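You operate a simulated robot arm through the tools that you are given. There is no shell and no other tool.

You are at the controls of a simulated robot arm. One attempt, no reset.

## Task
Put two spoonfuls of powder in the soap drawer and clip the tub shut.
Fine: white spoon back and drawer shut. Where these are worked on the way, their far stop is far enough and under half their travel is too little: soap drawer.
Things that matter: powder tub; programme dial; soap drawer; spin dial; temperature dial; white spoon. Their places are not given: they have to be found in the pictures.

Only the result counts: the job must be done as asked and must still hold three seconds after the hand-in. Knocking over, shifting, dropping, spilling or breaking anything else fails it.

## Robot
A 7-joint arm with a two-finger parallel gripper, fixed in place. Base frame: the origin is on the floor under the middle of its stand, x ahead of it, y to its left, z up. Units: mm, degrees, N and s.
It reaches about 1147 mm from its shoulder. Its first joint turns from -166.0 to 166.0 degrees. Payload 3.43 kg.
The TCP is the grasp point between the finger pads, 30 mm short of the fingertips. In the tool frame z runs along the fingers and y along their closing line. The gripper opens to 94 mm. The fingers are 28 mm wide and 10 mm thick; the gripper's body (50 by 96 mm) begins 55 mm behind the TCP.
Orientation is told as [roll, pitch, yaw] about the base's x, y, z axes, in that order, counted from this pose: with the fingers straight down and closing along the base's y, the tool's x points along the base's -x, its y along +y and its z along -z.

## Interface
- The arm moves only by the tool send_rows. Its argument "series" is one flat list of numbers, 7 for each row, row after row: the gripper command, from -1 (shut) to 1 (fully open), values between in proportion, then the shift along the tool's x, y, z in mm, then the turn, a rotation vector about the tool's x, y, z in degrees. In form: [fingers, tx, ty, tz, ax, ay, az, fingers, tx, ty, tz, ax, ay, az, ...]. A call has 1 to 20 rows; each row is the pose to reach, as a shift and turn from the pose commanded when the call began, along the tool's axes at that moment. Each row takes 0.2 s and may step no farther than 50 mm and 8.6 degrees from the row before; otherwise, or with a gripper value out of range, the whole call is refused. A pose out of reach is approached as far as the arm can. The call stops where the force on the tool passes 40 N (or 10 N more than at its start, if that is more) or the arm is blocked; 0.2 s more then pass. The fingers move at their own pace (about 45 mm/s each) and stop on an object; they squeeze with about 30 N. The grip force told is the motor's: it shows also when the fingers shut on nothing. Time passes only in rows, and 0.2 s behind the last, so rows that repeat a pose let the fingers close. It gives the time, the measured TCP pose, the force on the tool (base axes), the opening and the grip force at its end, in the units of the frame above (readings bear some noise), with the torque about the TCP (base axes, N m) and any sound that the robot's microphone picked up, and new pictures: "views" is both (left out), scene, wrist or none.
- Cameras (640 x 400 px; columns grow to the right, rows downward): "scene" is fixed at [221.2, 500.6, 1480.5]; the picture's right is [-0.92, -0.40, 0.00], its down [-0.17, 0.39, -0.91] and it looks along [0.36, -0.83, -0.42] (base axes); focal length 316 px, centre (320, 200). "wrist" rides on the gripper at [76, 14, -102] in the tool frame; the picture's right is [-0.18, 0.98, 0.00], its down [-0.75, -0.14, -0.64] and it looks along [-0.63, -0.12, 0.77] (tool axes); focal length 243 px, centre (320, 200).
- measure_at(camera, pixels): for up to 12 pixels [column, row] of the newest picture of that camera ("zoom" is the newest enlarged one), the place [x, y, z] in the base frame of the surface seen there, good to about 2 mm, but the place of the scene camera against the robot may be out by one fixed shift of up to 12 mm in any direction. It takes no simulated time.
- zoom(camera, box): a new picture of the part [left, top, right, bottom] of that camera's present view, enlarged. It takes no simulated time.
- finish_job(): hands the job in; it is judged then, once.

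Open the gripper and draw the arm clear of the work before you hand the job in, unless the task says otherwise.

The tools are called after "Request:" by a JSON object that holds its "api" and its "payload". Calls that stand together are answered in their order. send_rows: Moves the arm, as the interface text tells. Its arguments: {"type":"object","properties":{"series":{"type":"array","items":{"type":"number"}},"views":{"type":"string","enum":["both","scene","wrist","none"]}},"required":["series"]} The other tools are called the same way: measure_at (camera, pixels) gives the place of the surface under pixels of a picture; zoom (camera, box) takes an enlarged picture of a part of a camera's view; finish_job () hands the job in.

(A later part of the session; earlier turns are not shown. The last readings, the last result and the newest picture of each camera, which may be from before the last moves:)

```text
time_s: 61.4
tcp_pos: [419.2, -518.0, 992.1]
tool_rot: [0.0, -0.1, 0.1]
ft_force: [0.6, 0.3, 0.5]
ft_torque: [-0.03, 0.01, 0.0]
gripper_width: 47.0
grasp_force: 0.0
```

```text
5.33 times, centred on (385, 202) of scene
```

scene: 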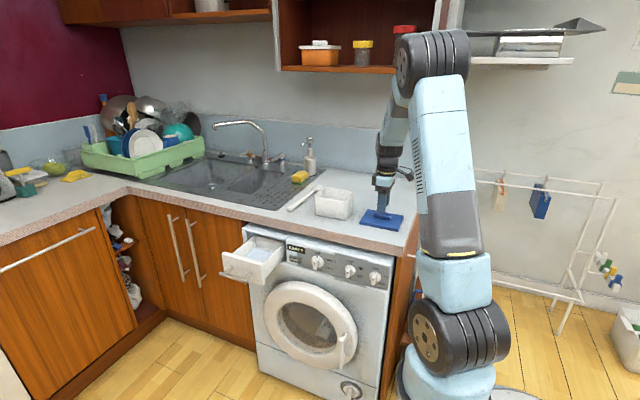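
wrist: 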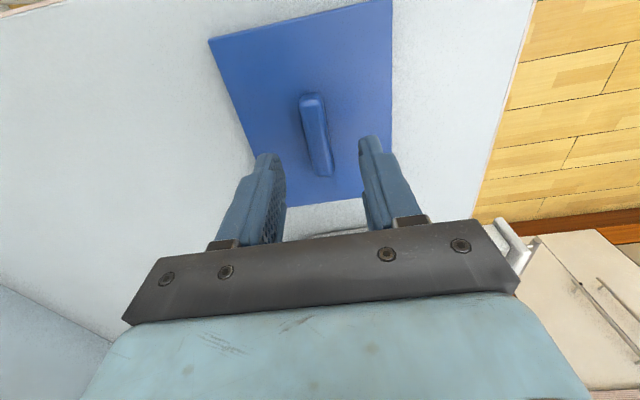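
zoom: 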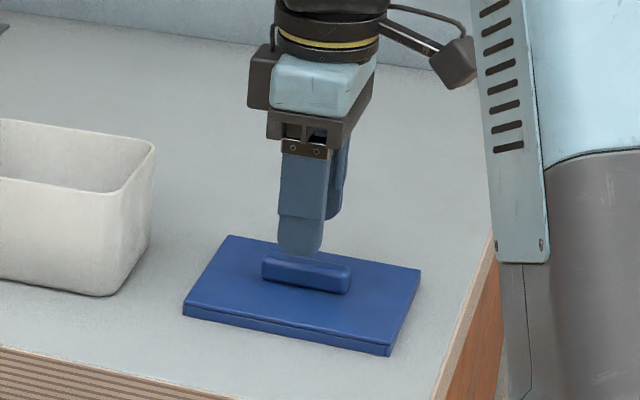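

I measure the knob's ends and sides in the wrist picture to centre on it.

Request:
{"api": "measure_at", "payload": {"camera": "wrist", "pixels": [[311, 97], [312, 105], [316, 130], [322, 165], [326, 173], [308, 130], [326, 130], [330, 150], [214, 42], [388, 5], [390, 120], [260, 150]]}}

```text
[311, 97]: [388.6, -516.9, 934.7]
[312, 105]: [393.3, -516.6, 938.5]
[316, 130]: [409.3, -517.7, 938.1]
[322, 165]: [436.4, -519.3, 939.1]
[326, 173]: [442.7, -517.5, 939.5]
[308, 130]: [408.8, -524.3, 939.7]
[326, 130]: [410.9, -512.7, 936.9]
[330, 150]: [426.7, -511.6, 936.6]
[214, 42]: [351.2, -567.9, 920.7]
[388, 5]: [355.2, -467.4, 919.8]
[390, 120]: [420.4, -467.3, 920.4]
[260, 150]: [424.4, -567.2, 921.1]
```

The knob centre is at about (417,−518), right under the TCP. I descend 38 mm and close on it.

Request:
{"api": "send_rows", "payload": {"series": [0, 1.5, 0, 20, 0, 0, 0, 0, 1.5, 0, 34, 0, 0, 0, 0, 1.5, 0, 38, 0, 0, 0, -0.3, 1.5, 0, 38, 0, 0, 0, -0.6, 1.5, 0, 38, 0, 0, 0, -1, 1.5, 0, 38, 0, 0, 0, -1, 1.5, 0, 38, 0, 0, 0, -1, 1.5, 0, 38, 0, 0, 0], "views": "both"}}

Request:
{"api": "zoom", "payload": {"camera": "scene", "box": [345, 165, 425, 240]}}

```text
time_s: 63.2
tcp_pos: [417.7, -518.2, 951.2]
tool_rot: [0.0, -0.2, 0.2]
ft_force: [-0.3, 0.1, 0.1]
ft_torque: [-0.03, -0.02, 0.0]
gripper_width: 14.8
grasp_force: 30.1
```

scene: 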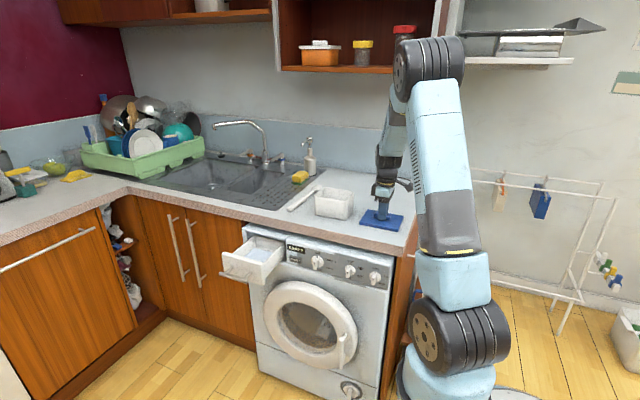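
wrist: 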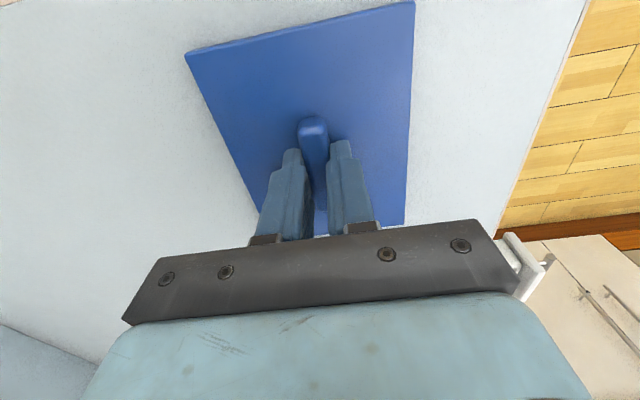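

```text
5.33 times, centred on (385, 202) of scene
```

zoom: 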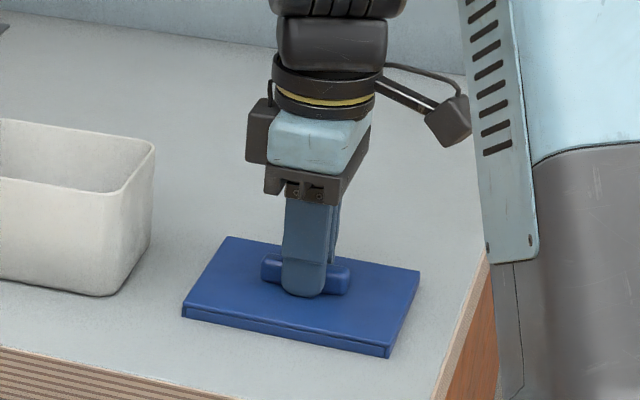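

The knob is gripped (14.8 mm). I lift the lid slowly by 110 mm and then check it hangs level.

Request:
{"api": "send_rows", "payload": {"series": [-1, 0, 0, -8, 0, 0, 0, -1, 0, 0, -25, 0, 0, 0, -1, 0, 0, -55, 0, 0, 0, -1, 0, 0, -85, 0, 0, 0, -1, 0, 0, -108, 0, 0, 0, -1, 0, 0, -115, 0, 0, 0, -1, 0, 0, -115, 0, 0, 0], "views": "both"}}

Request:
{"api": "zoom", "payload": {"camera": "scene", "box": [340, 140, 430, 230]}}

```text
time_s: 64.8
tcp_pos: [418.3, -518.1, 1067.6]
tool_rot: [0.0, -0.1, 0.1]
ft_force: [0.0, 1.2, -0.4]
ft_torque: [-0.01, -0.01, 0.0]
gripper_width: 14.7
grasp_force: 30.1
```

scene: 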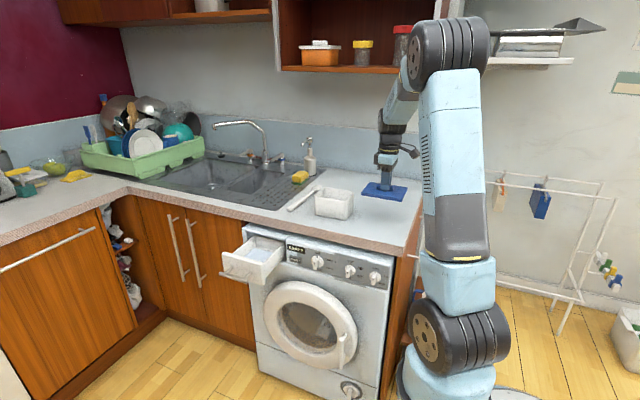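
wrist: 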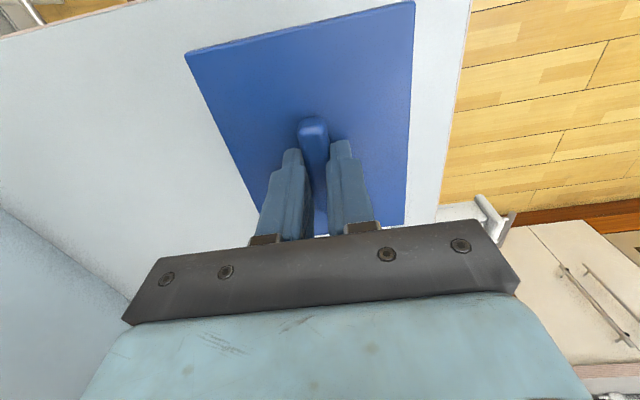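

```text
4.44 times, centred on (385, 185) of scene
```

zoom: 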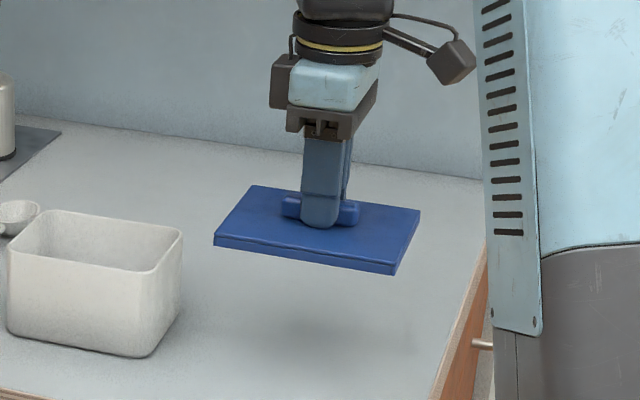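

The lid hangs level. I carry it over the tub, TCP to about (604,−510.5).

Request:
{"api": "send_rows", "payload": {"series": [-1, -15, 0.6, 0, 0, 0, 0, -1, -45, 2, 0, 0, 0, 0, -1, -80, 3.4, 0, 0, 0, 0, -1, -115, 4.8, 0, 0, 0, 0, -1, -150, 6.2, 0, 0, 0, 0, -1, -178, 7.4, 0, 0, 0, 0, -1, -186, 7.7, 0, 0, 0, 0, -1, -186, 7.7, 0, 0, 0, 0], "views": "both"}}

Request:
{"api": "zoom", "payload": {"camera": "scene", "box": [290, 140, 380, 230]}}

```text
time_s: 66.6
tcp_pos: [605.0, -510.2, 1068.3]
tool_rot: [0.0, 0.0, 0.0]
ft_force: [0.6, 0.6, -0.1]
ft_torque: [-0.03, -0.03, 0.0]
gripper_width: 14.7
grasp_force: 30.1
```

scene: 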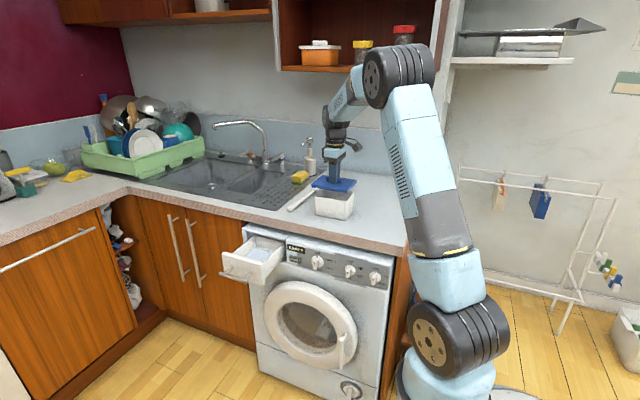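
wrist: 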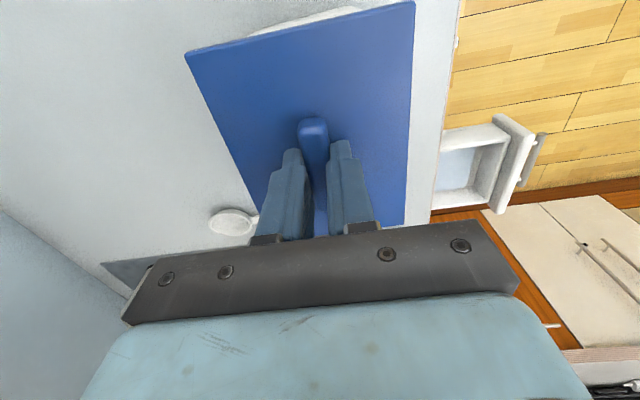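

```text
4.44 times, centred on (335, 185) of scene
```

zoom: 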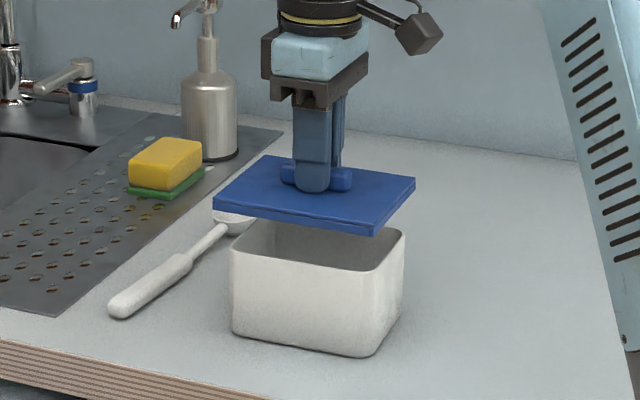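

The lid is above the tub. I zoom tightly to measure the lid's corners against the tub rim.

Request:
{"api": "zoom", "payload": {"camera": "scene", "box": [305, 168, 369, 216]}}

```text
8.33 times, centred on (337, 192) of scene
```

zoom: 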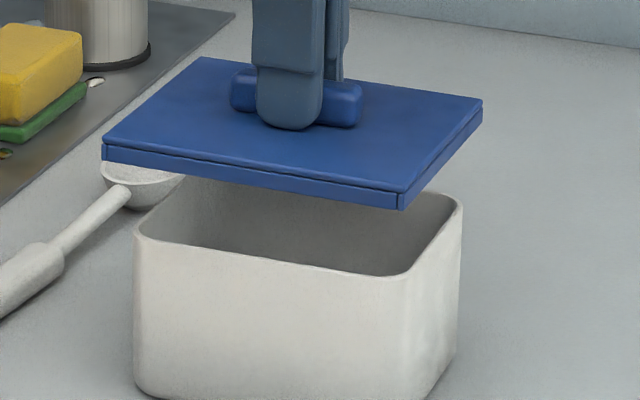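

Request:
{"api": "measure_at", "payload": {"camera": "zoom", "pixels": [[204, 60], [478, 101], [400, 186], [107, 142], [250, 162], [330, 175], [440, 143], [155, 100], [400, 91], [135, 232], [250, 258], [455, 215]]}}

Request:
{"api": "measure_at", "payload": {"camera": "zoom", "pixels": [[104, 150], [398, 200], [250, 173], [480, 108], [150, 240], [200, 250], [300, 267], [350, 272], [390, 276], [410, 270], [430, 245], [459, 205]]}}

```text
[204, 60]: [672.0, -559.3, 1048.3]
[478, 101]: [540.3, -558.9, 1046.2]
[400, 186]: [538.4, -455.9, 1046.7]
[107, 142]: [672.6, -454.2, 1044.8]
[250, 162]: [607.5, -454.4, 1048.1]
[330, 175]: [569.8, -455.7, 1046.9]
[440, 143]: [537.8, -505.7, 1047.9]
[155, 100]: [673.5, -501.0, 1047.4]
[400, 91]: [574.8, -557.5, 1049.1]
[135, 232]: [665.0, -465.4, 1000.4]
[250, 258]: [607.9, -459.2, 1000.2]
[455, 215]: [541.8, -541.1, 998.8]
```

```text
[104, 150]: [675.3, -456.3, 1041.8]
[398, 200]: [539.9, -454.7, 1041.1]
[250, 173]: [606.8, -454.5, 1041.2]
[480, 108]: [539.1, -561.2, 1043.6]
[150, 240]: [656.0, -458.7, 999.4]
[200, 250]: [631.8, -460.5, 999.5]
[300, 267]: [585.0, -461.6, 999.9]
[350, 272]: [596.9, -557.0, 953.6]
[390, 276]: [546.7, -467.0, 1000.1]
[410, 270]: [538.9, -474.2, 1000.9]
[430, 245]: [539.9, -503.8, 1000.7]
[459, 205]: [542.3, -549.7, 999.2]
```

The lid's centre is off by about +2 mm in x and +3 mm in y relative to the rim. I correct that and go down to just above the rim.

Request:
{"api": "send_rows", "payload": {"series": [-1, 2, -2.8, 5, 0, 0, 0, -1, 2, -2.8, 18, 0, 0, 0, -1, 2, -2.8, 28, 0, 0, 0, -1, 2, -2.8, 33, 0, 0, 0, -1, 2, -2.8, 33, 0, 0, 0], "views": "both"}}

Request:
{"api": "zoom", "payload": {"camera": "scene", "box": [305, 168, 369, 216]}}

```text
time_s: 67.8
tcp_pos: [601.5, -513.1, 1034.7]
tool_rot: [0.0, -0.1, 0.1]
ft_force: [0.5, 0.2, -1.2]
ft_torque: [0.01, 0.01, 0.04]
gripper_width: 14.7
grasp_force: 29.8
```

scene: 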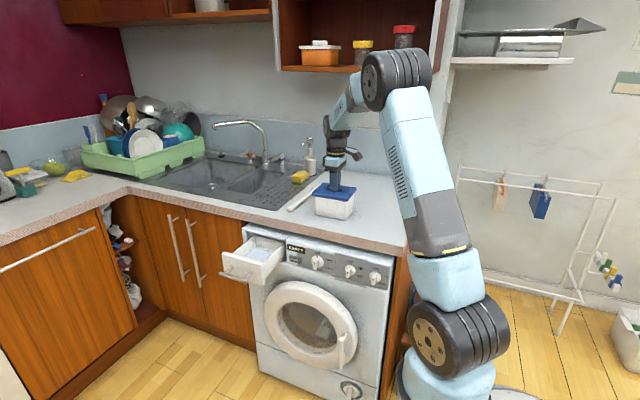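
wrist: 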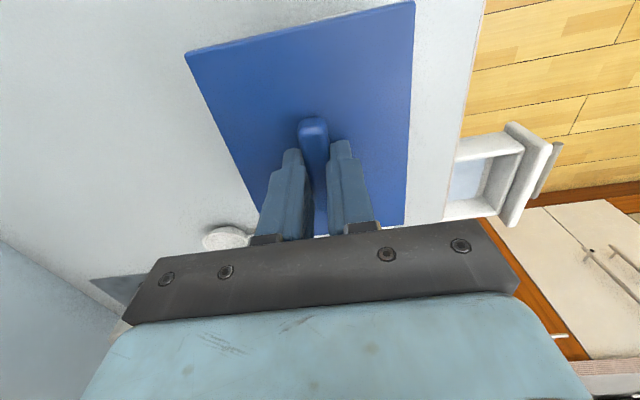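

```text
8.33 times, centred on (337, 192) of scene
```

zoom: 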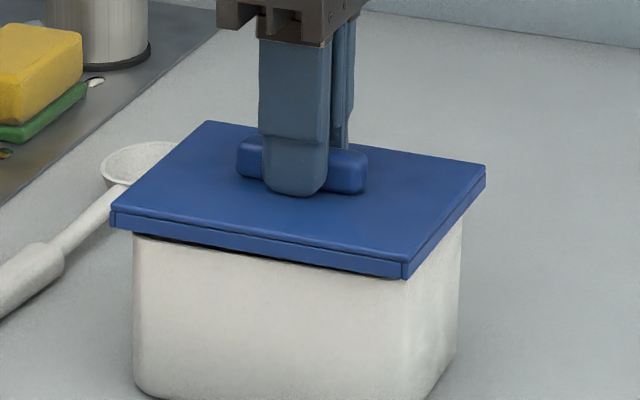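

The lid is just over the rim. I measure its edges and the tub's walls once more for centring.

Request:
{"api": "measure_at", "payload": {"camera": "zoom", "pixels": [[210, 125], [480, 169], [402, 258], [118, 211], [250, 232], [330, 246], [445, 215], [160, 165], [400, 155], [250, 300], [430, 310], [300, 330]]}}

```text
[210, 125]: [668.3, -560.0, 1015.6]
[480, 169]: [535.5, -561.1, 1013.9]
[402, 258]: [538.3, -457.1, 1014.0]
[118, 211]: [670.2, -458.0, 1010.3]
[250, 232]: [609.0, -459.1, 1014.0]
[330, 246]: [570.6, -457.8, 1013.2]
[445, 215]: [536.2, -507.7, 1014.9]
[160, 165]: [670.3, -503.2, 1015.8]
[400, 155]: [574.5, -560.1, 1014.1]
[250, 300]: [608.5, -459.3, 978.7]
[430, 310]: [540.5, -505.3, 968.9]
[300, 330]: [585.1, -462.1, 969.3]
```

The lid is centred on the tub within about 1 mm. I lower it slowly onto the rim, in small steps, until there is resistance.

Request:
{"api": "send_rows", "payload": {"series": [-1, 0, 0, 2, 0, 0, 0, -1, 0, 0, 4, 0, 0, 0, -1, 0, 0, 6, 0, 0, 0, -1, 0, 0, 8, 0, 0, 0, -1, 0, 0, 10, 0, 0, 0, -1, 0, 0, 12, 0, 0, 0], "views": "both"}}

Request:
{"api": "zoom", "payload": {"camera": "scene", "box": [305, 168, 369, 216]}}

```text
time_s: 69.1
tcp_pos: [601.4, -514.2, 1030.1]
tool_rot: [-0.4, -0.4, 0.0]
ft_force: [-3.0, 1.6, 12.8]
ft_torque: [0.79, 0.48, 0.06]
gripper_width: 15.4
grasp_force: 30.1
stopped in row 6: the force on the tool passed its limit at 44 N (the readings are from after the stop); the commanded pose is now the measured one
```

scene: 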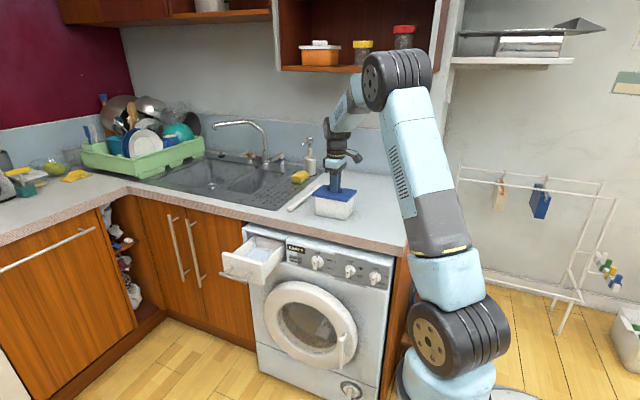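
wrist: 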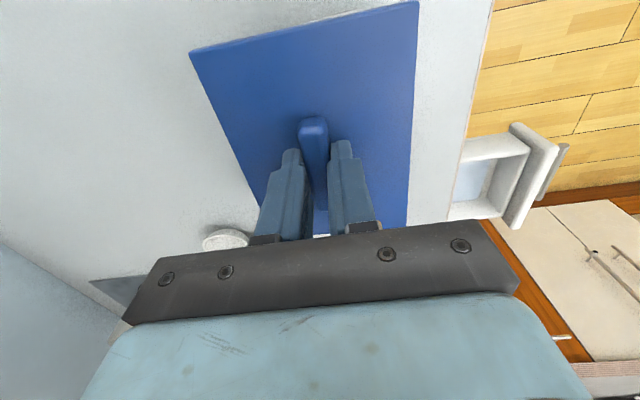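

```text
8.33 times, centred on (337, 192) of scene
```

zoom: 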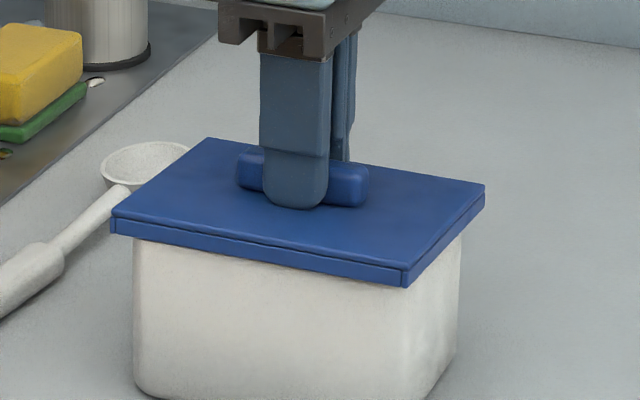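

Resistance came at 44 N with the far edge lower than the near edge, so the near skirt seems caught. I measure the lid's corners now.

Request:
{"api": "measure_at", "payload": {"camera": "zoom", "pixels": [[210, 142], [480, 187], [402, 264], [118, 215], [250, 236], [330, 250], [445, 225], [160, 175], [400, 173], [250, 300], [430, 310], [300, 330]]}}

Request:
{"api": "zoom", "payload": {"camera": "scene", "box": [310, 190, 365, 222]}}

```text
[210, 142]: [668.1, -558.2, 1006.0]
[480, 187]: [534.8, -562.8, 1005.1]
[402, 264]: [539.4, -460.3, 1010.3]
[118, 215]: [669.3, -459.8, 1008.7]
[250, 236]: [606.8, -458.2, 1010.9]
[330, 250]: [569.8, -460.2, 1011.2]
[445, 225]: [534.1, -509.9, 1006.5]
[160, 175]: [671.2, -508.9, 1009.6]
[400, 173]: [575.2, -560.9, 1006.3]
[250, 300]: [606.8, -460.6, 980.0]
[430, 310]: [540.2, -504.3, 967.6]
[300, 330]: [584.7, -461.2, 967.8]
```

```text
11.64 times, centred on (338, 206) of scene
```

zoom: 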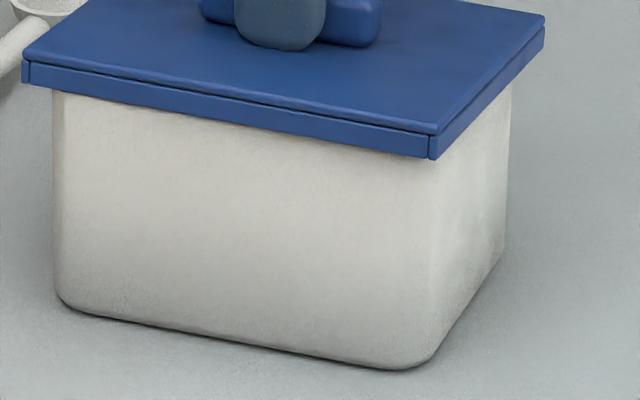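

The skirt already reaches below the rim all round, but the near edge sits ~5 mm higher. I ease 1 mm toward +y, tip the near side down slightly and press on.

Request:
{"api": "send_rows", "payload": {"series": [-1, 0, 0.7, -1, 0.5, 0, 0, -1, 0, 1.2, 0, 1.2, 0, 0, -1, 0, 1.2, 1.5, 2, 0, 0, -1, 0, 1.2, 3, 2.2, 0, 0, -1, 0, 1.2, 4.5, 2.2, 0, 0, -1, 0, 1.2, 6, 2.2, 0, 0, -1, 0, 1.2, 7.5, 2.2, 0, 0], "views": "both"}}

Request:
{"api": "zoom", "payload": {"camera": "scene", "box": [305, 168, 369, 216]}}

```text
time_s: 70.1
tcp_pos: [602.5, -514.7, 1028.0]
tool_rot: [-2.7, -0.6, 0.0]
ft_force: [-5.4, 1.1, 15.7]
ft_torque: [0.83, 0.52, 0.38]
gripper_width: 15.3
grasp_force: 30.0
stopped in row 5: the force on the tool passed its limit at 43 N (the readings are from after the stop); the commanded pose is now the measured one
```

scene: 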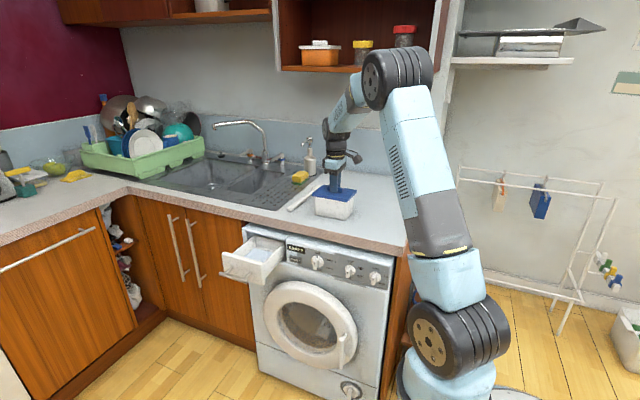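
wrist: 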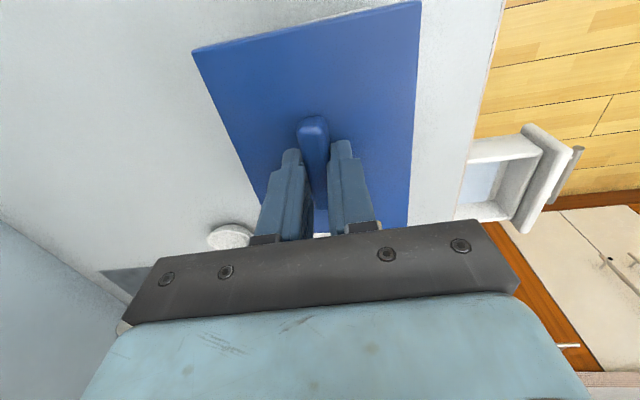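

```text
8.33 times, centred on (337, 192) of scene
```

zoom: 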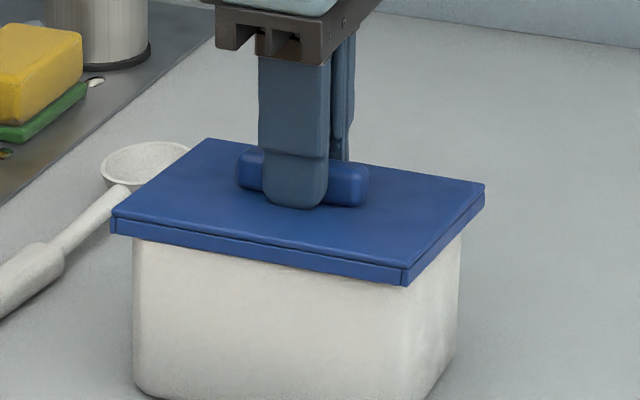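

The lid has hardly moved. I measure its height again at several points to see how it sits.

Request:
{"api": "measure_at", "payload": {"camera": "zoom", "pixels": [[210, 142], [480, 187], [402, 264], [118, 215], [250, 236], [330, 250], [445, 225], [160, 175], [400, 173], [250, 250], [370, 268], [440, 250]]}}

Request:
{"api": "measure_at", "payload": {"camera": "wrist", "pixels": [[200, 55], [410, 10], [405, 120], [402, 215], [240, 140], [255, 180], [300, 60], [350, 60], [380, 200], [270, 100], [350, 120], [200, 170]]}}

Request:
{"api": "zoom", "payload": {"camera": "scene", "box": [310, 190, 365, 222]}}

```text
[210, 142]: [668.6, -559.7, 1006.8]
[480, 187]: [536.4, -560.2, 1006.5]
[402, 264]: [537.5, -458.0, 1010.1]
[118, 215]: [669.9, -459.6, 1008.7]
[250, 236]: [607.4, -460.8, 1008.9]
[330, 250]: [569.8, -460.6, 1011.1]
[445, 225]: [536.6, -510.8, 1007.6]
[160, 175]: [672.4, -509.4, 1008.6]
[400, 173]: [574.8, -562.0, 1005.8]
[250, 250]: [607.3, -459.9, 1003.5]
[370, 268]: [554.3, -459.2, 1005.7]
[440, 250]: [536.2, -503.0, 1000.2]
```

```text
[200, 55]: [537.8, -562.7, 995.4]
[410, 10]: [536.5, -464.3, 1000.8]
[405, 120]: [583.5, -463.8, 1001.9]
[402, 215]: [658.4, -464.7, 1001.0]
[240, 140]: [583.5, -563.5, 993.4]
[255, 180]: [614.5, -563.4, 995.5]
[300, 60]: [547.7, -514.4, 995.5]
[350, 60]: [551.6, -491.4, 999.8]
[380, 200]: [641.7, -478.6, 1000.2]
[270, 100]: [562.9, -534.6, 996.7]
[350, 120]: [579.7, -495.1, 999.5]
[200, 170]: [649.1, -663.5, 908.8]
```

```text
11.64 times, centred on (338, 206) of scene
```

zoom: 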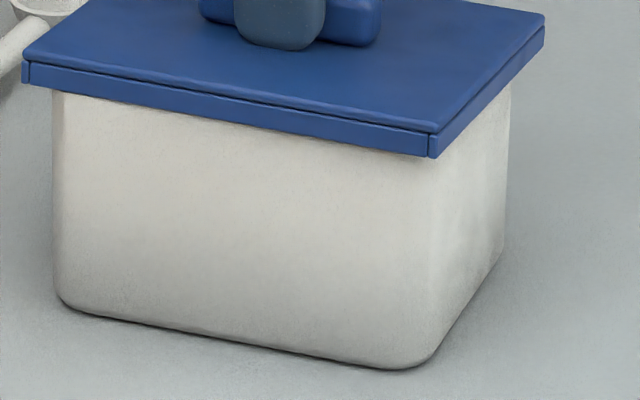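

Both cameras indicate the near skirt rests on the rim while the far skirt has passed outside it: the lid is ~2 mm too far toward −y. I lift it off 12 mm, level the tool, and re-measure.

Request:
{"api": "send_rows", "payload": {"series": [-1, 0, 0, -4, 0, 0, 0, -1, 0, 0, -8, -1.3, 0, 0, -1, 0, 0, -12, -2.7, 0, 0, -1, 0, 0, -14, -2.7, 0.5, 0, -1, 0, 0, -14, -2.7, 0.5, 0], "views": "both"}}

Request:
{"api": "zoom", "payload": {"camera": "scene", "box": [305, 168, 369, 216]}}

```text
time_s: 71.3
tcp_pos: [603.3, -513.9, 1041.2]
tool_rot: [0.1, -0.1, 0.0]
ft_force: [-1.0, 0.3, -0.2]
ft_torque: [-0.01, 0.03, 0.02]
gripper_width: 14.8
grasp_force: 30.1
```

scene: 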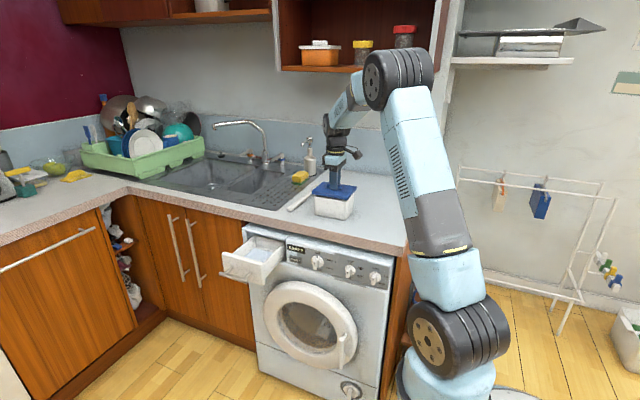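
wrist: 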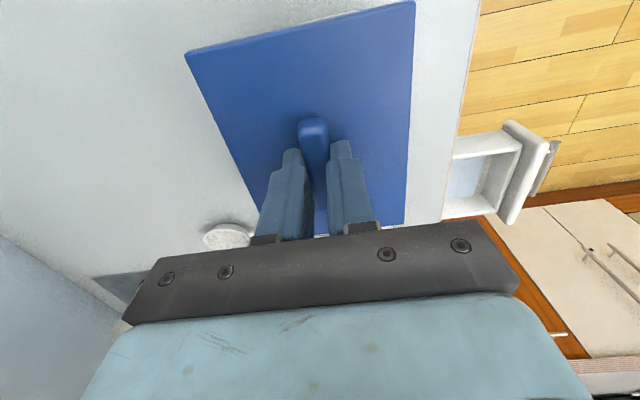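

```text
8.33 times, centred on (337, 192) of scene
```

zoom: 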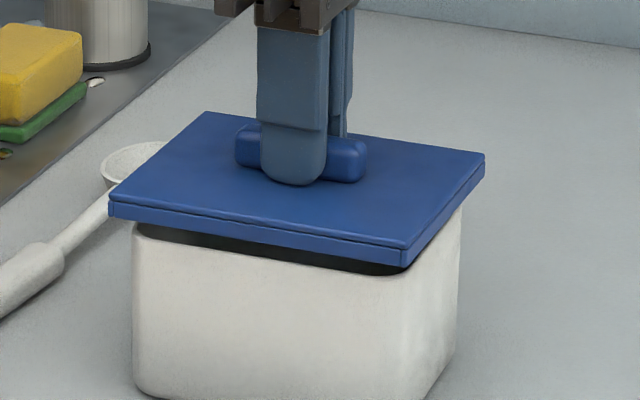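

The lid is level in the grip again. I take averaged measurements of the skirt's front face and the tub's front wall.

Request:
{"api": "measure_at", "payload": {"camera": "zoom", "pixels": [[150, 217], [200, 227], [250, 236], [300, 245], [350, 253], [390, 260], [160, 262], [200, 270], [250, 278], [300, 287], [350, 295], [390, 300]]}}

Request:
{"api": "measure_at", "payload": {"camera": "zoom", "pixels": [[415, 245], [430, 228], [445, 212], [460, 197], [470, 186], [480, 174], [420, 300], [430, 290], [440, 280], [450, 262], [435, 320], [448, 300]]}}

Request:
{"api": "measure_at", "payload": {"camera": "zoom", "pixels": [[215, 116], [250, 122], [370, 140], [420, 147], [460, 153], [475, 156], [120, 184], [140, 167], [160, 150], [180, 135], [195, 123], [140, 240]]}}

```text
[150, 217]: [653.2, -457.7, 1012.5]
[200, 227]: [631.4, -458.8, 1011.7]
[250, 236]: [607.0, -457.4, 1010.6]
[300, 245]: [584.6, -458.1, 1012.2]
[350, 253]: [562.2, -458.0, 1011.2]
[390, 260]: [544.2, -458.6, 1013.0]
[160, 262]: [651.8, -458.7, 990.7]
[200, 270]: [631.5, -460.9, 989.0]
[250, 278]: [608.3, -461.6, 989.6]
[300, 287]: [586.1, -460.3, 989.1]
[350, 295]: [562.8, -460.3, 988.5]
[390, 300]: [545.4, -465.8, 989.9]
```

```text
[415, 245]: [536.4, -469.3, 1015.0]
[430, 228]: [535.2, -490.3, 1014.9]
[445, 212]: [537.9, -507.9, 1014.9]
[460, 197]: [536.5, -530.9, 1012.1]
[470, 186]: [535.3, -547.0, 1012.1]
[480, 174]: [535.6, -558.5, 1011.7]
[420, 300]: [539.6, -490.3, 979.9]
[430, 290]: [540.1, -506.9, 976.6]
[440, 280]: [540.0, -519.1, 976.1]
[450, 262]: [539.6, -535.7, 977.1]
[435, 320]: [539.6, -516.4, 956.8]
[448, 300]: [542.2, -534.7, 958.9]
```

```text
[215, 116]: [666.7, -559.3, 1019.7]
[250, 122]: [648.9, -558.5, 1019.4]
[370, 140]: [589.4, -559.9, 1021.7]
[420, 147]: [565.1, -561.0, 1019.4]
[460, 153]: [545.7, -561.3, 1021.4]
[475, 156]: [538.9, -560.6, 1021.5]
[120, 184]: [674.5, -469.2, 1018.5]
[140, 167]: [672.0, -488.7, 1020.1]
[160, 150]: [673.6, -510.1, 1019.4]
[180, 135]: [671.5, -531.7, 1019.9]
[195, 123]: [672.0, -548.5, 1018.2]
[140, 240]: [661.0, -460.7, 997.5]
```

Averaged, the lid is within ~1 mm of centre; the earlier torque pointed to contact at the near (+y), −x corner, so I shift −1.2 mm in x and +1.2 mm in y and lower gently to first contact.

Request:
{"api": "send_rows", "payload": {"series": [-1, 1.2, 1.2, 3, 0, 0, 0, -1, 1.2, 1.2, 6, 0, 0, 0, -1, 1.2, 1.2, 8, 0, 0, 0, -1, 1.2, 1.2, 10, 0, 0, 0, -1, 1.2, 1.2, 11, 0, 0, 0, -1, 1.2, 1.2, 12, 0, 0, 0, -1, 1.2, 1.2, 13, 0, 0, 0], "views": "scene"}}

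Request:
{"api": "zoom", "payload": {"camera": "scene", "box": [305, 168, 369, 216]}}

```text
time_s: 72.9
tcp_pos: [600.8, -512.3, 1029.9]
tool_rot: [0.0, -0.1, 0.1]
ft_force: [-2.9, 4.0, 18.7]
ft_torque: [-0.12, -1.23, 0.16]
gripper_width: 15.0
grasp_force: 30.0
```

scene: 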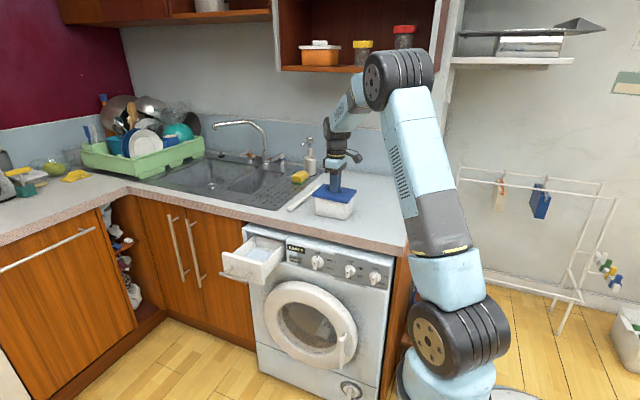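

```text
8.33 times, centred on (337, 192) of scene
```

zoom: 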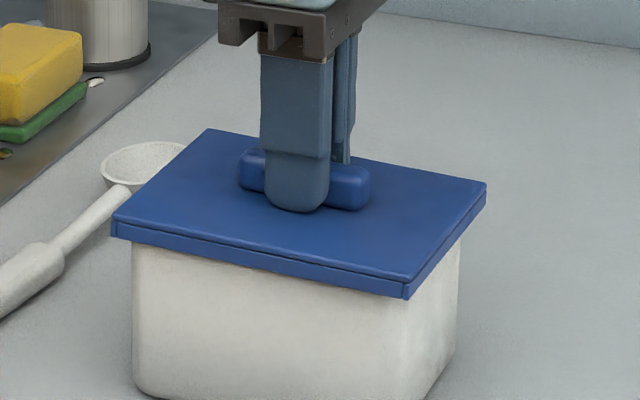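

Now only the +x edge is caught (contact at rx ≈ +70 mm) while the near side has dropped in place. I lift slightly, shift +1.2 mm in x and lower again.

Request:
{"api": "send_rows", "payload": {"series": [-1, 0, 0, -3, 0, 0, 0, -1, -1.2, 0, -3, 0, 0, 0, -1, -1.2, 0, -1, 0, 0, 0, -1, -1.2, 0, 0, 0, 0, 0, -1, -1.2, 0, 1, 0, 0, 0, -1, -1.2, 0, 2, 0, 0, 0, -1, -1.2, 0, 3, 0, 0, 0], "views": "scene"}}

Request:
{"api": "zoom", "payload": {"camera": "scene", "box": [305, 168, 369, 216]}}

```text
time_s: 74.5
tcp_pos: [602.9, -513.8, 1026.4]
tool_rot: [0.0, 0.0, 0.1]
ft_force: [-2.0, 2.0, 4.7]
ft_torque: [0.07, 0.35, 0.05]
gripper_width: 14.9
grasp_force: 29.0
```

scene: 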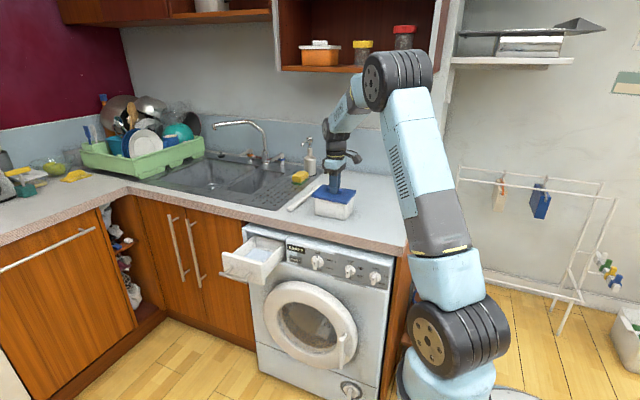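

```text
8.33 times, centred on (337, 192) of scene
```

zoom: 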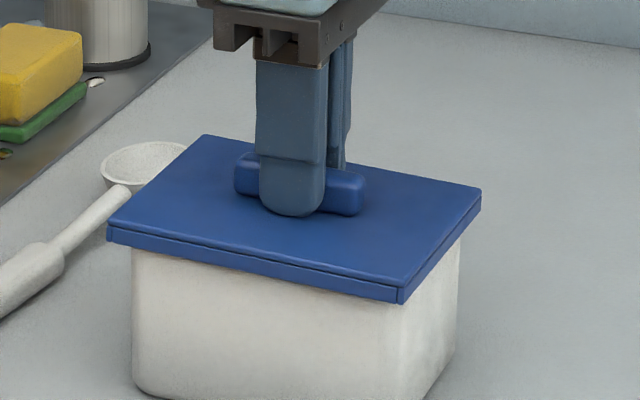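

Now it is sliding on: z 1026 with only ~5 N. I keep pressing down in small steps.

Request:
{"api": "send_rows", "payload": {"series": [-1, 0.3, 0, 1, 0, 0, 0, -1, 0.3, 0, 2, 0, 0, 0, -1, 0.3, 0, 3, 0, 0, 0, -1, 0.3, 0, 4, 0, 0, 0, -1, 0.3, 0, 5, 0, 0, 0, -1, 0.3, 0, 6, 0, 0, 0, -1, 0.3, 0, 7, 0, 0, 0, -1, 0.3, 0, 8, 0, 0, 0], "views": "scene"}}

Request:
{"api": "zoom", "payload": {"camera": "scene", "box": [305, 168, 369, 216]}}

```text
time_s: 75.7
tcp_pos: [602.2, -512.3, 1023.5]
tool_rot: [-0.2, -0.2, 0.1]
ft_force: [-1.8, 1.4, 5.3]
ft_torque: [0.07, 0.31, -0.04]
gripper_width: 14.7
grasp_force: 30.4
heard: snap
stopped in row 5: the force on the tool passed its limit at 42 N (the readings are from after the stop); the commanded pose is now the measured one
```

scene: 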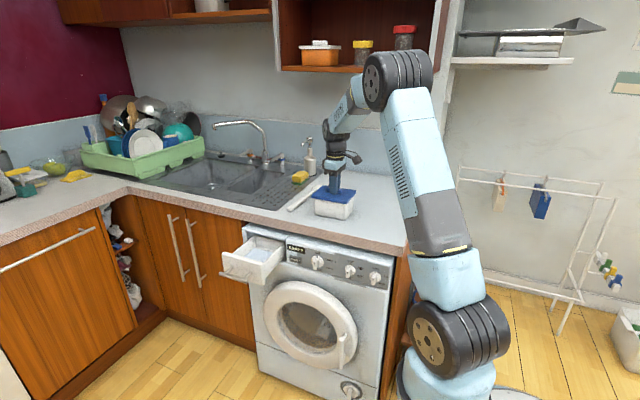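

```text
8.33 times, centred on (337, 192) of scene
```

zoom: 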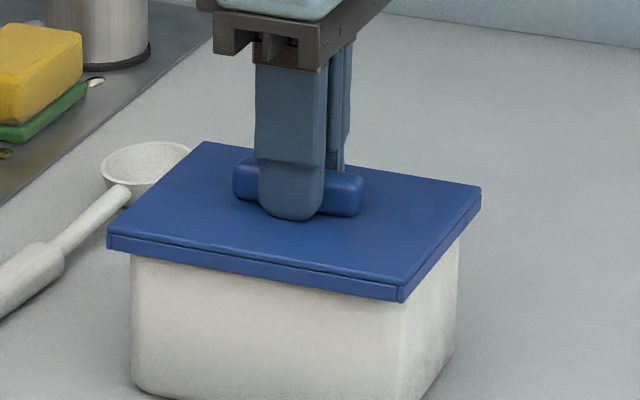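

A snap was heard at 42 N. I check that the lid sits level and fully down.

Request:
{"api": "measure_at", "payload": {"camera": "zoom", "pixels": [[210, 148], [475, 190], [398, 277], [115, 230], [250, 252], [330, 266], [440, 235], [155, 190], [400, 177], [250, 270], [250, 300], [430, 330]]}}

Request:
{"api": "zoom", "payload": {"camera": "scene", "box": [310, 190, 365, 222]}}

```text
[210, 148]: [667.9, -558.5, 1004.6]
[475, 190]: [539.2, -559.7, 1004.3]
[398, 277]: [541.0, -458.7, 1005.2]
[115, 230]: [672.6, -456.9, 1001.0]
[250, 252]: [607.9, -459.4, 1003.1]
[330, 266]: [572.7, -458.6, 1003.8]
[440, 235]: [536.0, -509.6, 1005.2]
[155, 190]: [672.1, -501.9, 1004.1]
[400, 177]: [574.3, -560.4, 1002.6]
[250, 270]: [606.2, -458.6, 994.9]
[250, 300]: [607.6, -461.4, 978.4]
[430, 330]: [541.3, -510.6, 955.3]
```

```text
11.64 times, centred on (338, 206) of scene
```

zoom: 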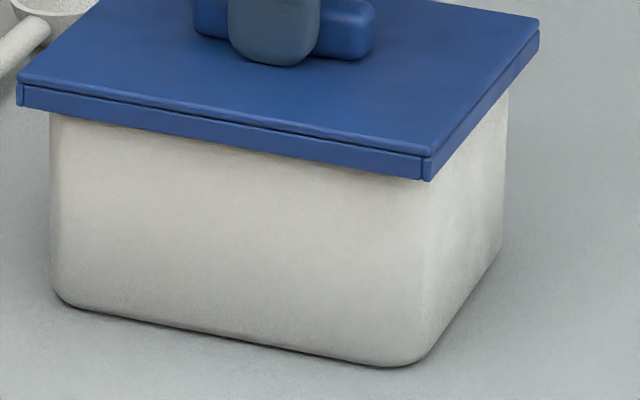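

The lid is level all round, about 4 mm above the rim – seated. I open the fingers and rise clear.

Request:
{"api": "send_rows", "payload": {"series": [-0.6, 0, 0, 0, 0, 0, 0, -0.3, 0, 0, 0, 0, 0, 0, 0, 0, 0, 0, 0, 0, 0, 0, 0, 0, 0, 0, 0, 0, 0, 0, 0, -20, 0, 0, 0, 0, 0, 0, -60, 0, 0, 0, 0, 0, 0, -100, 0, 0, 0, 0, 20, 0, -130, 0, 0, 0, 0, 20, 0, -130, 0, 0, 0], "views": "both"}}

Request:
{"api": "zoom", "payload": {"camera": "scene", "box": [270, 160, 430, 260]}}

```text
time_s: 77.7
tcp_pos: [585.3, -513.5, 1151.7]
tool_rot: [-0.1, -0.1, -0.1]
ft_force: [0.4, -0.6, 0.1]
ft_torque: [0.01, 0.01, -0.01]
gripper_width: 47.0
grasp_force: 0.1
```

scene: 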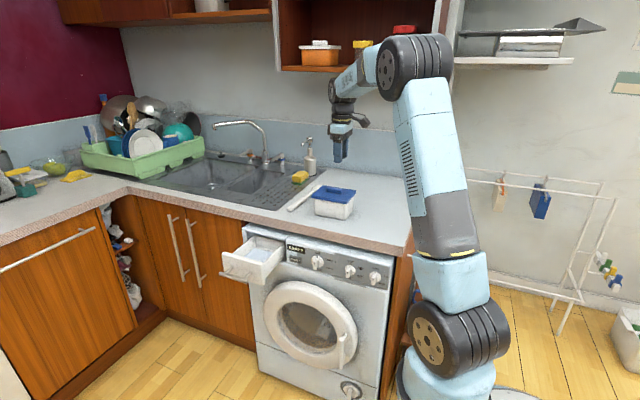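
wrist: 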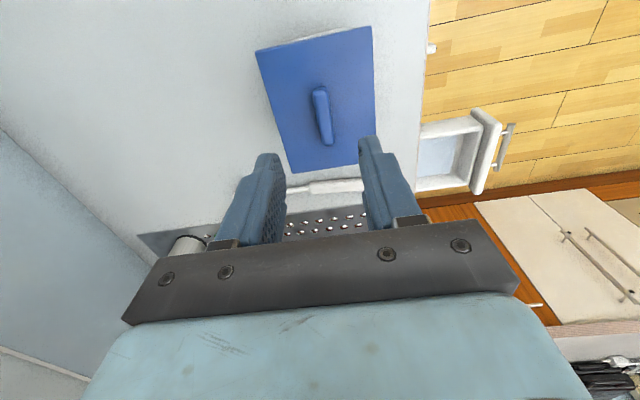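

```text
4.00 times, centred on (350, 210) of scene
```

zoom: 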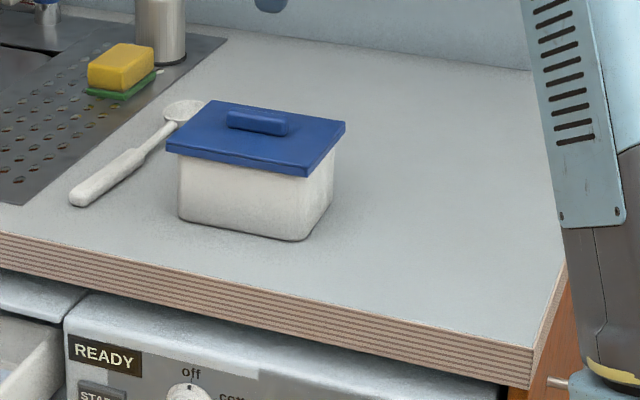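

The tub is clipped shut, and the spoon and tub are in their places. Now I go to the drawer handle at about (825,−158) to push it shut.

Request:
{"api": "send_rows", "payload": {"series": [0, -24, 36, 0, 0, 0, 0, 0, -48, 71, 0, 0, 0, 0, 0, -72, 107, 0, 0, 0, 0, 0, -96, 142, 0, 0, 0, 0, 0, -120, 178, 0, 0, 0, 0, 0, -144, 213, 0, 0, 0, 0, 0, -168, 249, 0, 0, 0, 0, 0, -192, 284, 0, 0, 0, 0, 0, -216, 320, 0, 0, 0, 0, 0, -240, 355, 10, 0, 0, 0, 0, -240, 355, 55, 0, 0, 0, 0, -240, 355, 100, 0, 0, 0, 0, -240, 355, 145, 0, 0, 0, 0, -240, 355, 190, 0, 0, 0, 0, -240, 355, 235, 0, 0, 0, 0, -240, 355, 265, 0, 0, 0, 0, -240, 355, 265, 0, 0, 0], "views": "both"}}

Request:
{"api": "zoom", "payload": {"camera": "scene", "box": [190, 180, 310, 300]}}

```text
time_s: 81.3
tcp_pos: [826.4, -155.6, 887.8]
tool_rot: [-0.2, -0.2, 0.0]
ft_force: [-0.3, 0.0, 0.0]
ft_torque: [0.0, 0.01, 0.0]
gripper_width: 47.2
grasp_force: 0.1
```

scene: 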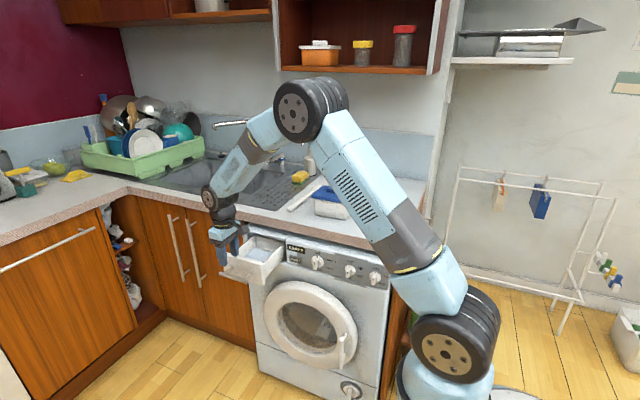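
wrist: 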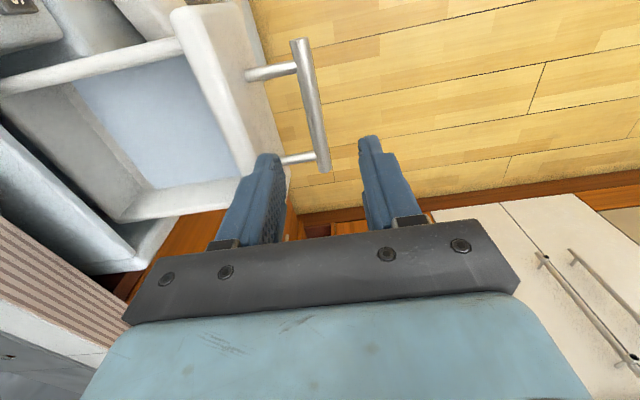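

```text
3.33 times, centred on (250, 240) of scene
```

zoom: 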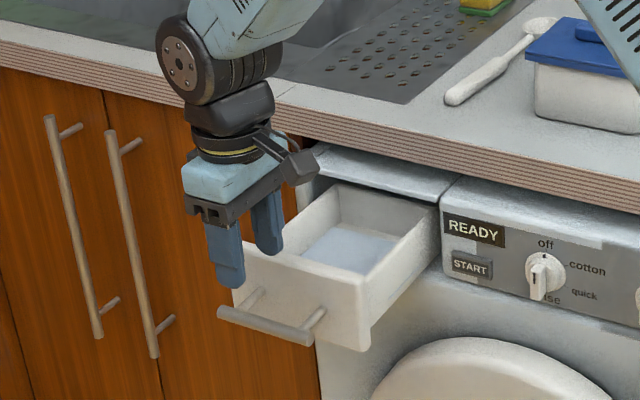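

The handle bar is seen at (297,45)–(325,165). I measure it to centre the grip.

Request:
{"api": "measure_at", "payload": {"camera": "wrist", "pixels": [[299, 50], [305, 75], [311, 105], [317, 130], [323, 160], [270, 73], [295, 158], [235, 100], [150, 120], [215, 60]]}}

```text
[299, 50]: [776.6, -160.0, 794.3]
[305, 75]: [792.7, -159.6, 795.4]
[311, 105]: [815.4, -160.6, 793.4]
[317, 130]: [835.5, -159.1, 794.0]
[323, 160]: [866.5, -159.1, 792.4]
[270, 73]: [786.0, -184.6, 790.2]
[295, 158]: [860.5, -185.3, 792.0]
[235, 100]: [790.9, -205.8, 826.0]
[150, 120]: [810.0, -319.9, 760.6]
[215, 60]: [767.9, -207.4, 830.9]
```

Bar at y ≈ −160, z ≈ 788. I shift 4 mm, descend 84 mm and close on the bar.

Request:
{"api": "send_rows", "payload": {"series": [0, 0, -4, 30, 0, 0, 0, 0, 0, -4, 65, 0, 0, 0, 0, 0, -4, 84, 0, 0, 0, 0, 0, -4, 84, 0, 0, 0, -1, 0, -4, 84, 0, 0, 0, -1, 0, -4, 84, 0, 0, 0, -1, 0, -4, 84, 0, 0, 0], "views": "wrist"}}

```text
time_s: 82.9
tcp_pos: [826.0, -161.8, 804.8]
tool_rot: [-0.2, -0.2, 0.0]
ft_force: [-1.0, 0.2, -2.0]
ft_torque: [-0.02, -0.15, -0.06]
gripper_width: 13.8
grasp_force: 33.8
```

wrist: 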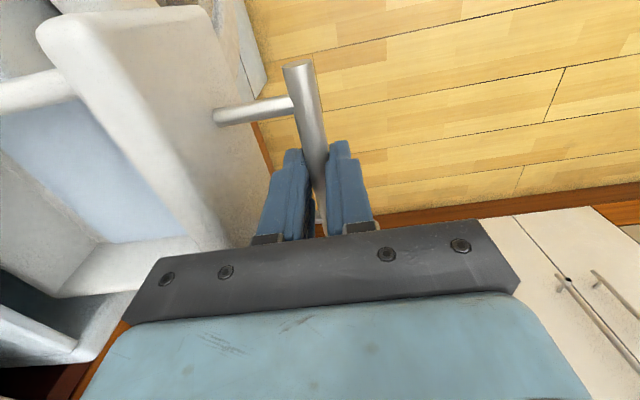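

The bar is gripped. I push the drawer in along −y gently, about 135 mm first.

Request:
{"api": "send_rows", "payload": {"series": [-1, 0, -8, 0, 0, 0, 0, -1, 0, -20, 0, 0, 0, 0, -1, 0, -35, 0, 0, 0, 0, -1, 0, -50, 0, 0, 0, 0, -1, 0, -65, 0, 0, 0, 0, -1, 0, -80, 0, 0, 0, 0, -1, 0, -95, 0, 0, 0, 0, -1, 0, -110, 0, 0, 0, 0, -1, 0, -125, 0, 0, 0, 0, -1, 0, -135, 0, 0, 0, 0], "views": "both"}}

```text
time_s: 85.1
tcp_pos: [825.4, -296.0, 805.2]
tool_rot: [-0.2, -0.1, 0.2]
ft_force: [36.0, -0.7, -3.8]
ft_torque: [-0.01, -0.46, -0.18]
gripper_width: 13.5
grasp_force: 45.5
```

scene: 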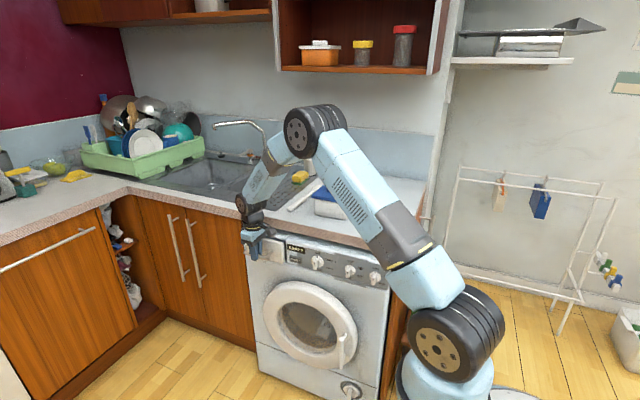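
wrist: 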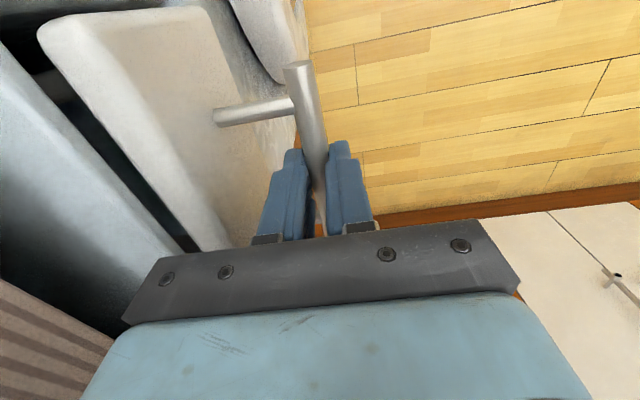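

The drawer is nearly in, but a 36 N sideways force has built up in the grip. I loosen the fingers to release it, then push the last ~14 mm with the outer finger.

Request:
{"api": "send_rows", "payload": {"series": [-0.5, 0, 0, 0, 0, 0, 0, -0.5, 0, 0, 0, 0, 0, 0, -0.5, 0, 0, 0, 0, 0, 0], "views": "none"}}

```text
time_s: 85.9
tcp_pos: [823.5, -297.1, 806.0]
tool_rot: [-0.1, -0.1, 0.0]
ft_force: [-0.7, 0.0, -0.4]
ft_torque: [0.0, 0.01, 0.01]
gripper_width: 23.5
grasp_force: 0.1
```

The force is released. I push on in −y by small steps until the drawer meets its stop.

Request:
{"api": "send_rows", "payload": {"series": [-0.5, 0, -4, 0, 0, 0, 0, -0.5, 0, -8, 0, 0, 0, 0, -0.5, 0, -12, 0, 0, 0, 0, -0.5, 0, -16, 0, 0, 0, 0, -0.5, 0, -19, 0, 0, 0, 0, -0.5, 0, -21, 0, 0, 0, 0, -0.5, 0, -23, 0, 0, 0, 0], "views": "both"}}

Request:
{"api": "zoom", "payload": {"camera": "scene", "box": [210, 200, 310, 290]}}

```text
time_s: 87.5
tcp_pos: [824.5, -319.5, 805.5]
tool_rot: [-0.1, -0.2, 0.2]
ft_force: [0.2, 9.6, 4.4]
ft_torque: [0.22, 0.11, -0.04]
gripper_width: 29.4
grasp_force: 4.9
```

scene: 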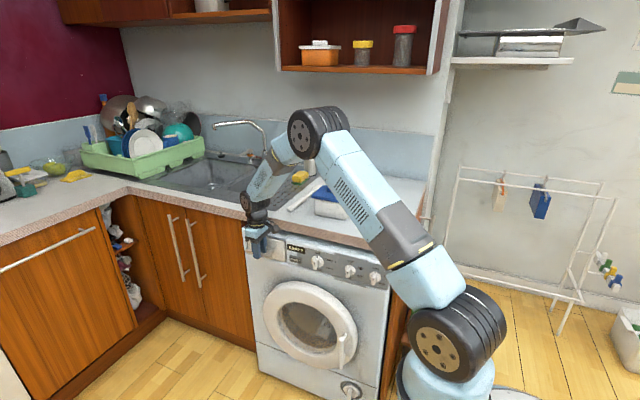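
wrist: 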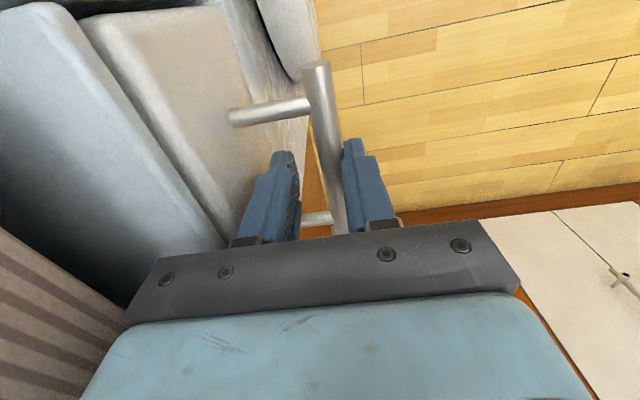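

```text
4.44 times, centred on (260, 245) of scene
```

zoom: 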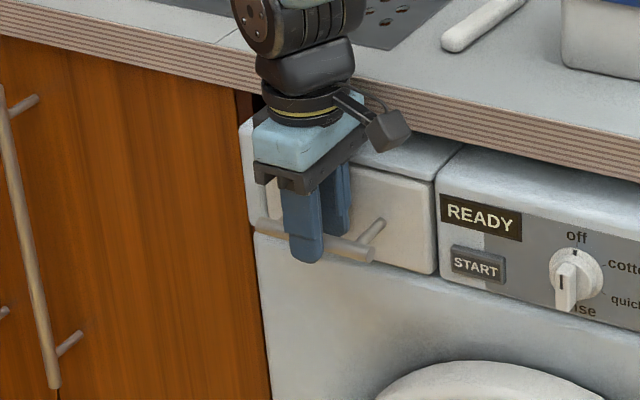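

The drawer looks shut, with the fingers being pushed slightly apart (9.6 N). I measure the bar and drawer face compared with the start.

Request:
{"api": "measure_at", "payload": {"camera": "wrist", "pixels": [[317, 68], [322, 90], [328, 115], [334, 145], [338, 180], [190, 100], [160, 50], [265, 110], [100, 100], [215, 150]]}}

Request:
{"api": "measure_at", "payload": {"camera": "zoom", "pixels": [[345, 250], [335, 243], [365, 250], [400, 230], [420, 210], [390, 200], [430, 195], [460, 225], [275, 230], [375, 228]]}}

```text
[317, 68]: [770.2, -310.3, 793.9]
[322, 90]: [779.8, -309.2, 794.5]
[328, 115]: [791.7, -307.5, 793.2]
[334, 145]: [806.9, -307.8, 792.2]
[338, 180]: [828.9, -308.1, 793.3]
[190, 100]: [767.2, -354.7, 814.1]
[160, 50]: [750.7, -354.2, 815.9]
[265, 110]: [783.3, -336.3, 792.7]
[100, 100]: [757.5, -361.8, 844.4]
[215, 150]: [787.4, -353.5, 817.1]
```

```text
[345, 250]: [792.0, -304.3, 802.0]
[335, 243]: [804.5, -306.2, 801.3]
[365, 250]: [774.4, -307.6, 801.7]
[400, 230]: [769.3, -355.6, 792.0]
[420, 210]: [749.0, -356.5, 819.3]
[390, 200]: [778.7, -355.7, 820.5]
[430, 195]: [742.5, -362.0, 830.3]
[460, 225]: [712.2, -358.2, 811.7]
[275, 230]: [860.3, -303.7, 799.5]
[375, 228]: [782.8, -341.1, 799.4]
```

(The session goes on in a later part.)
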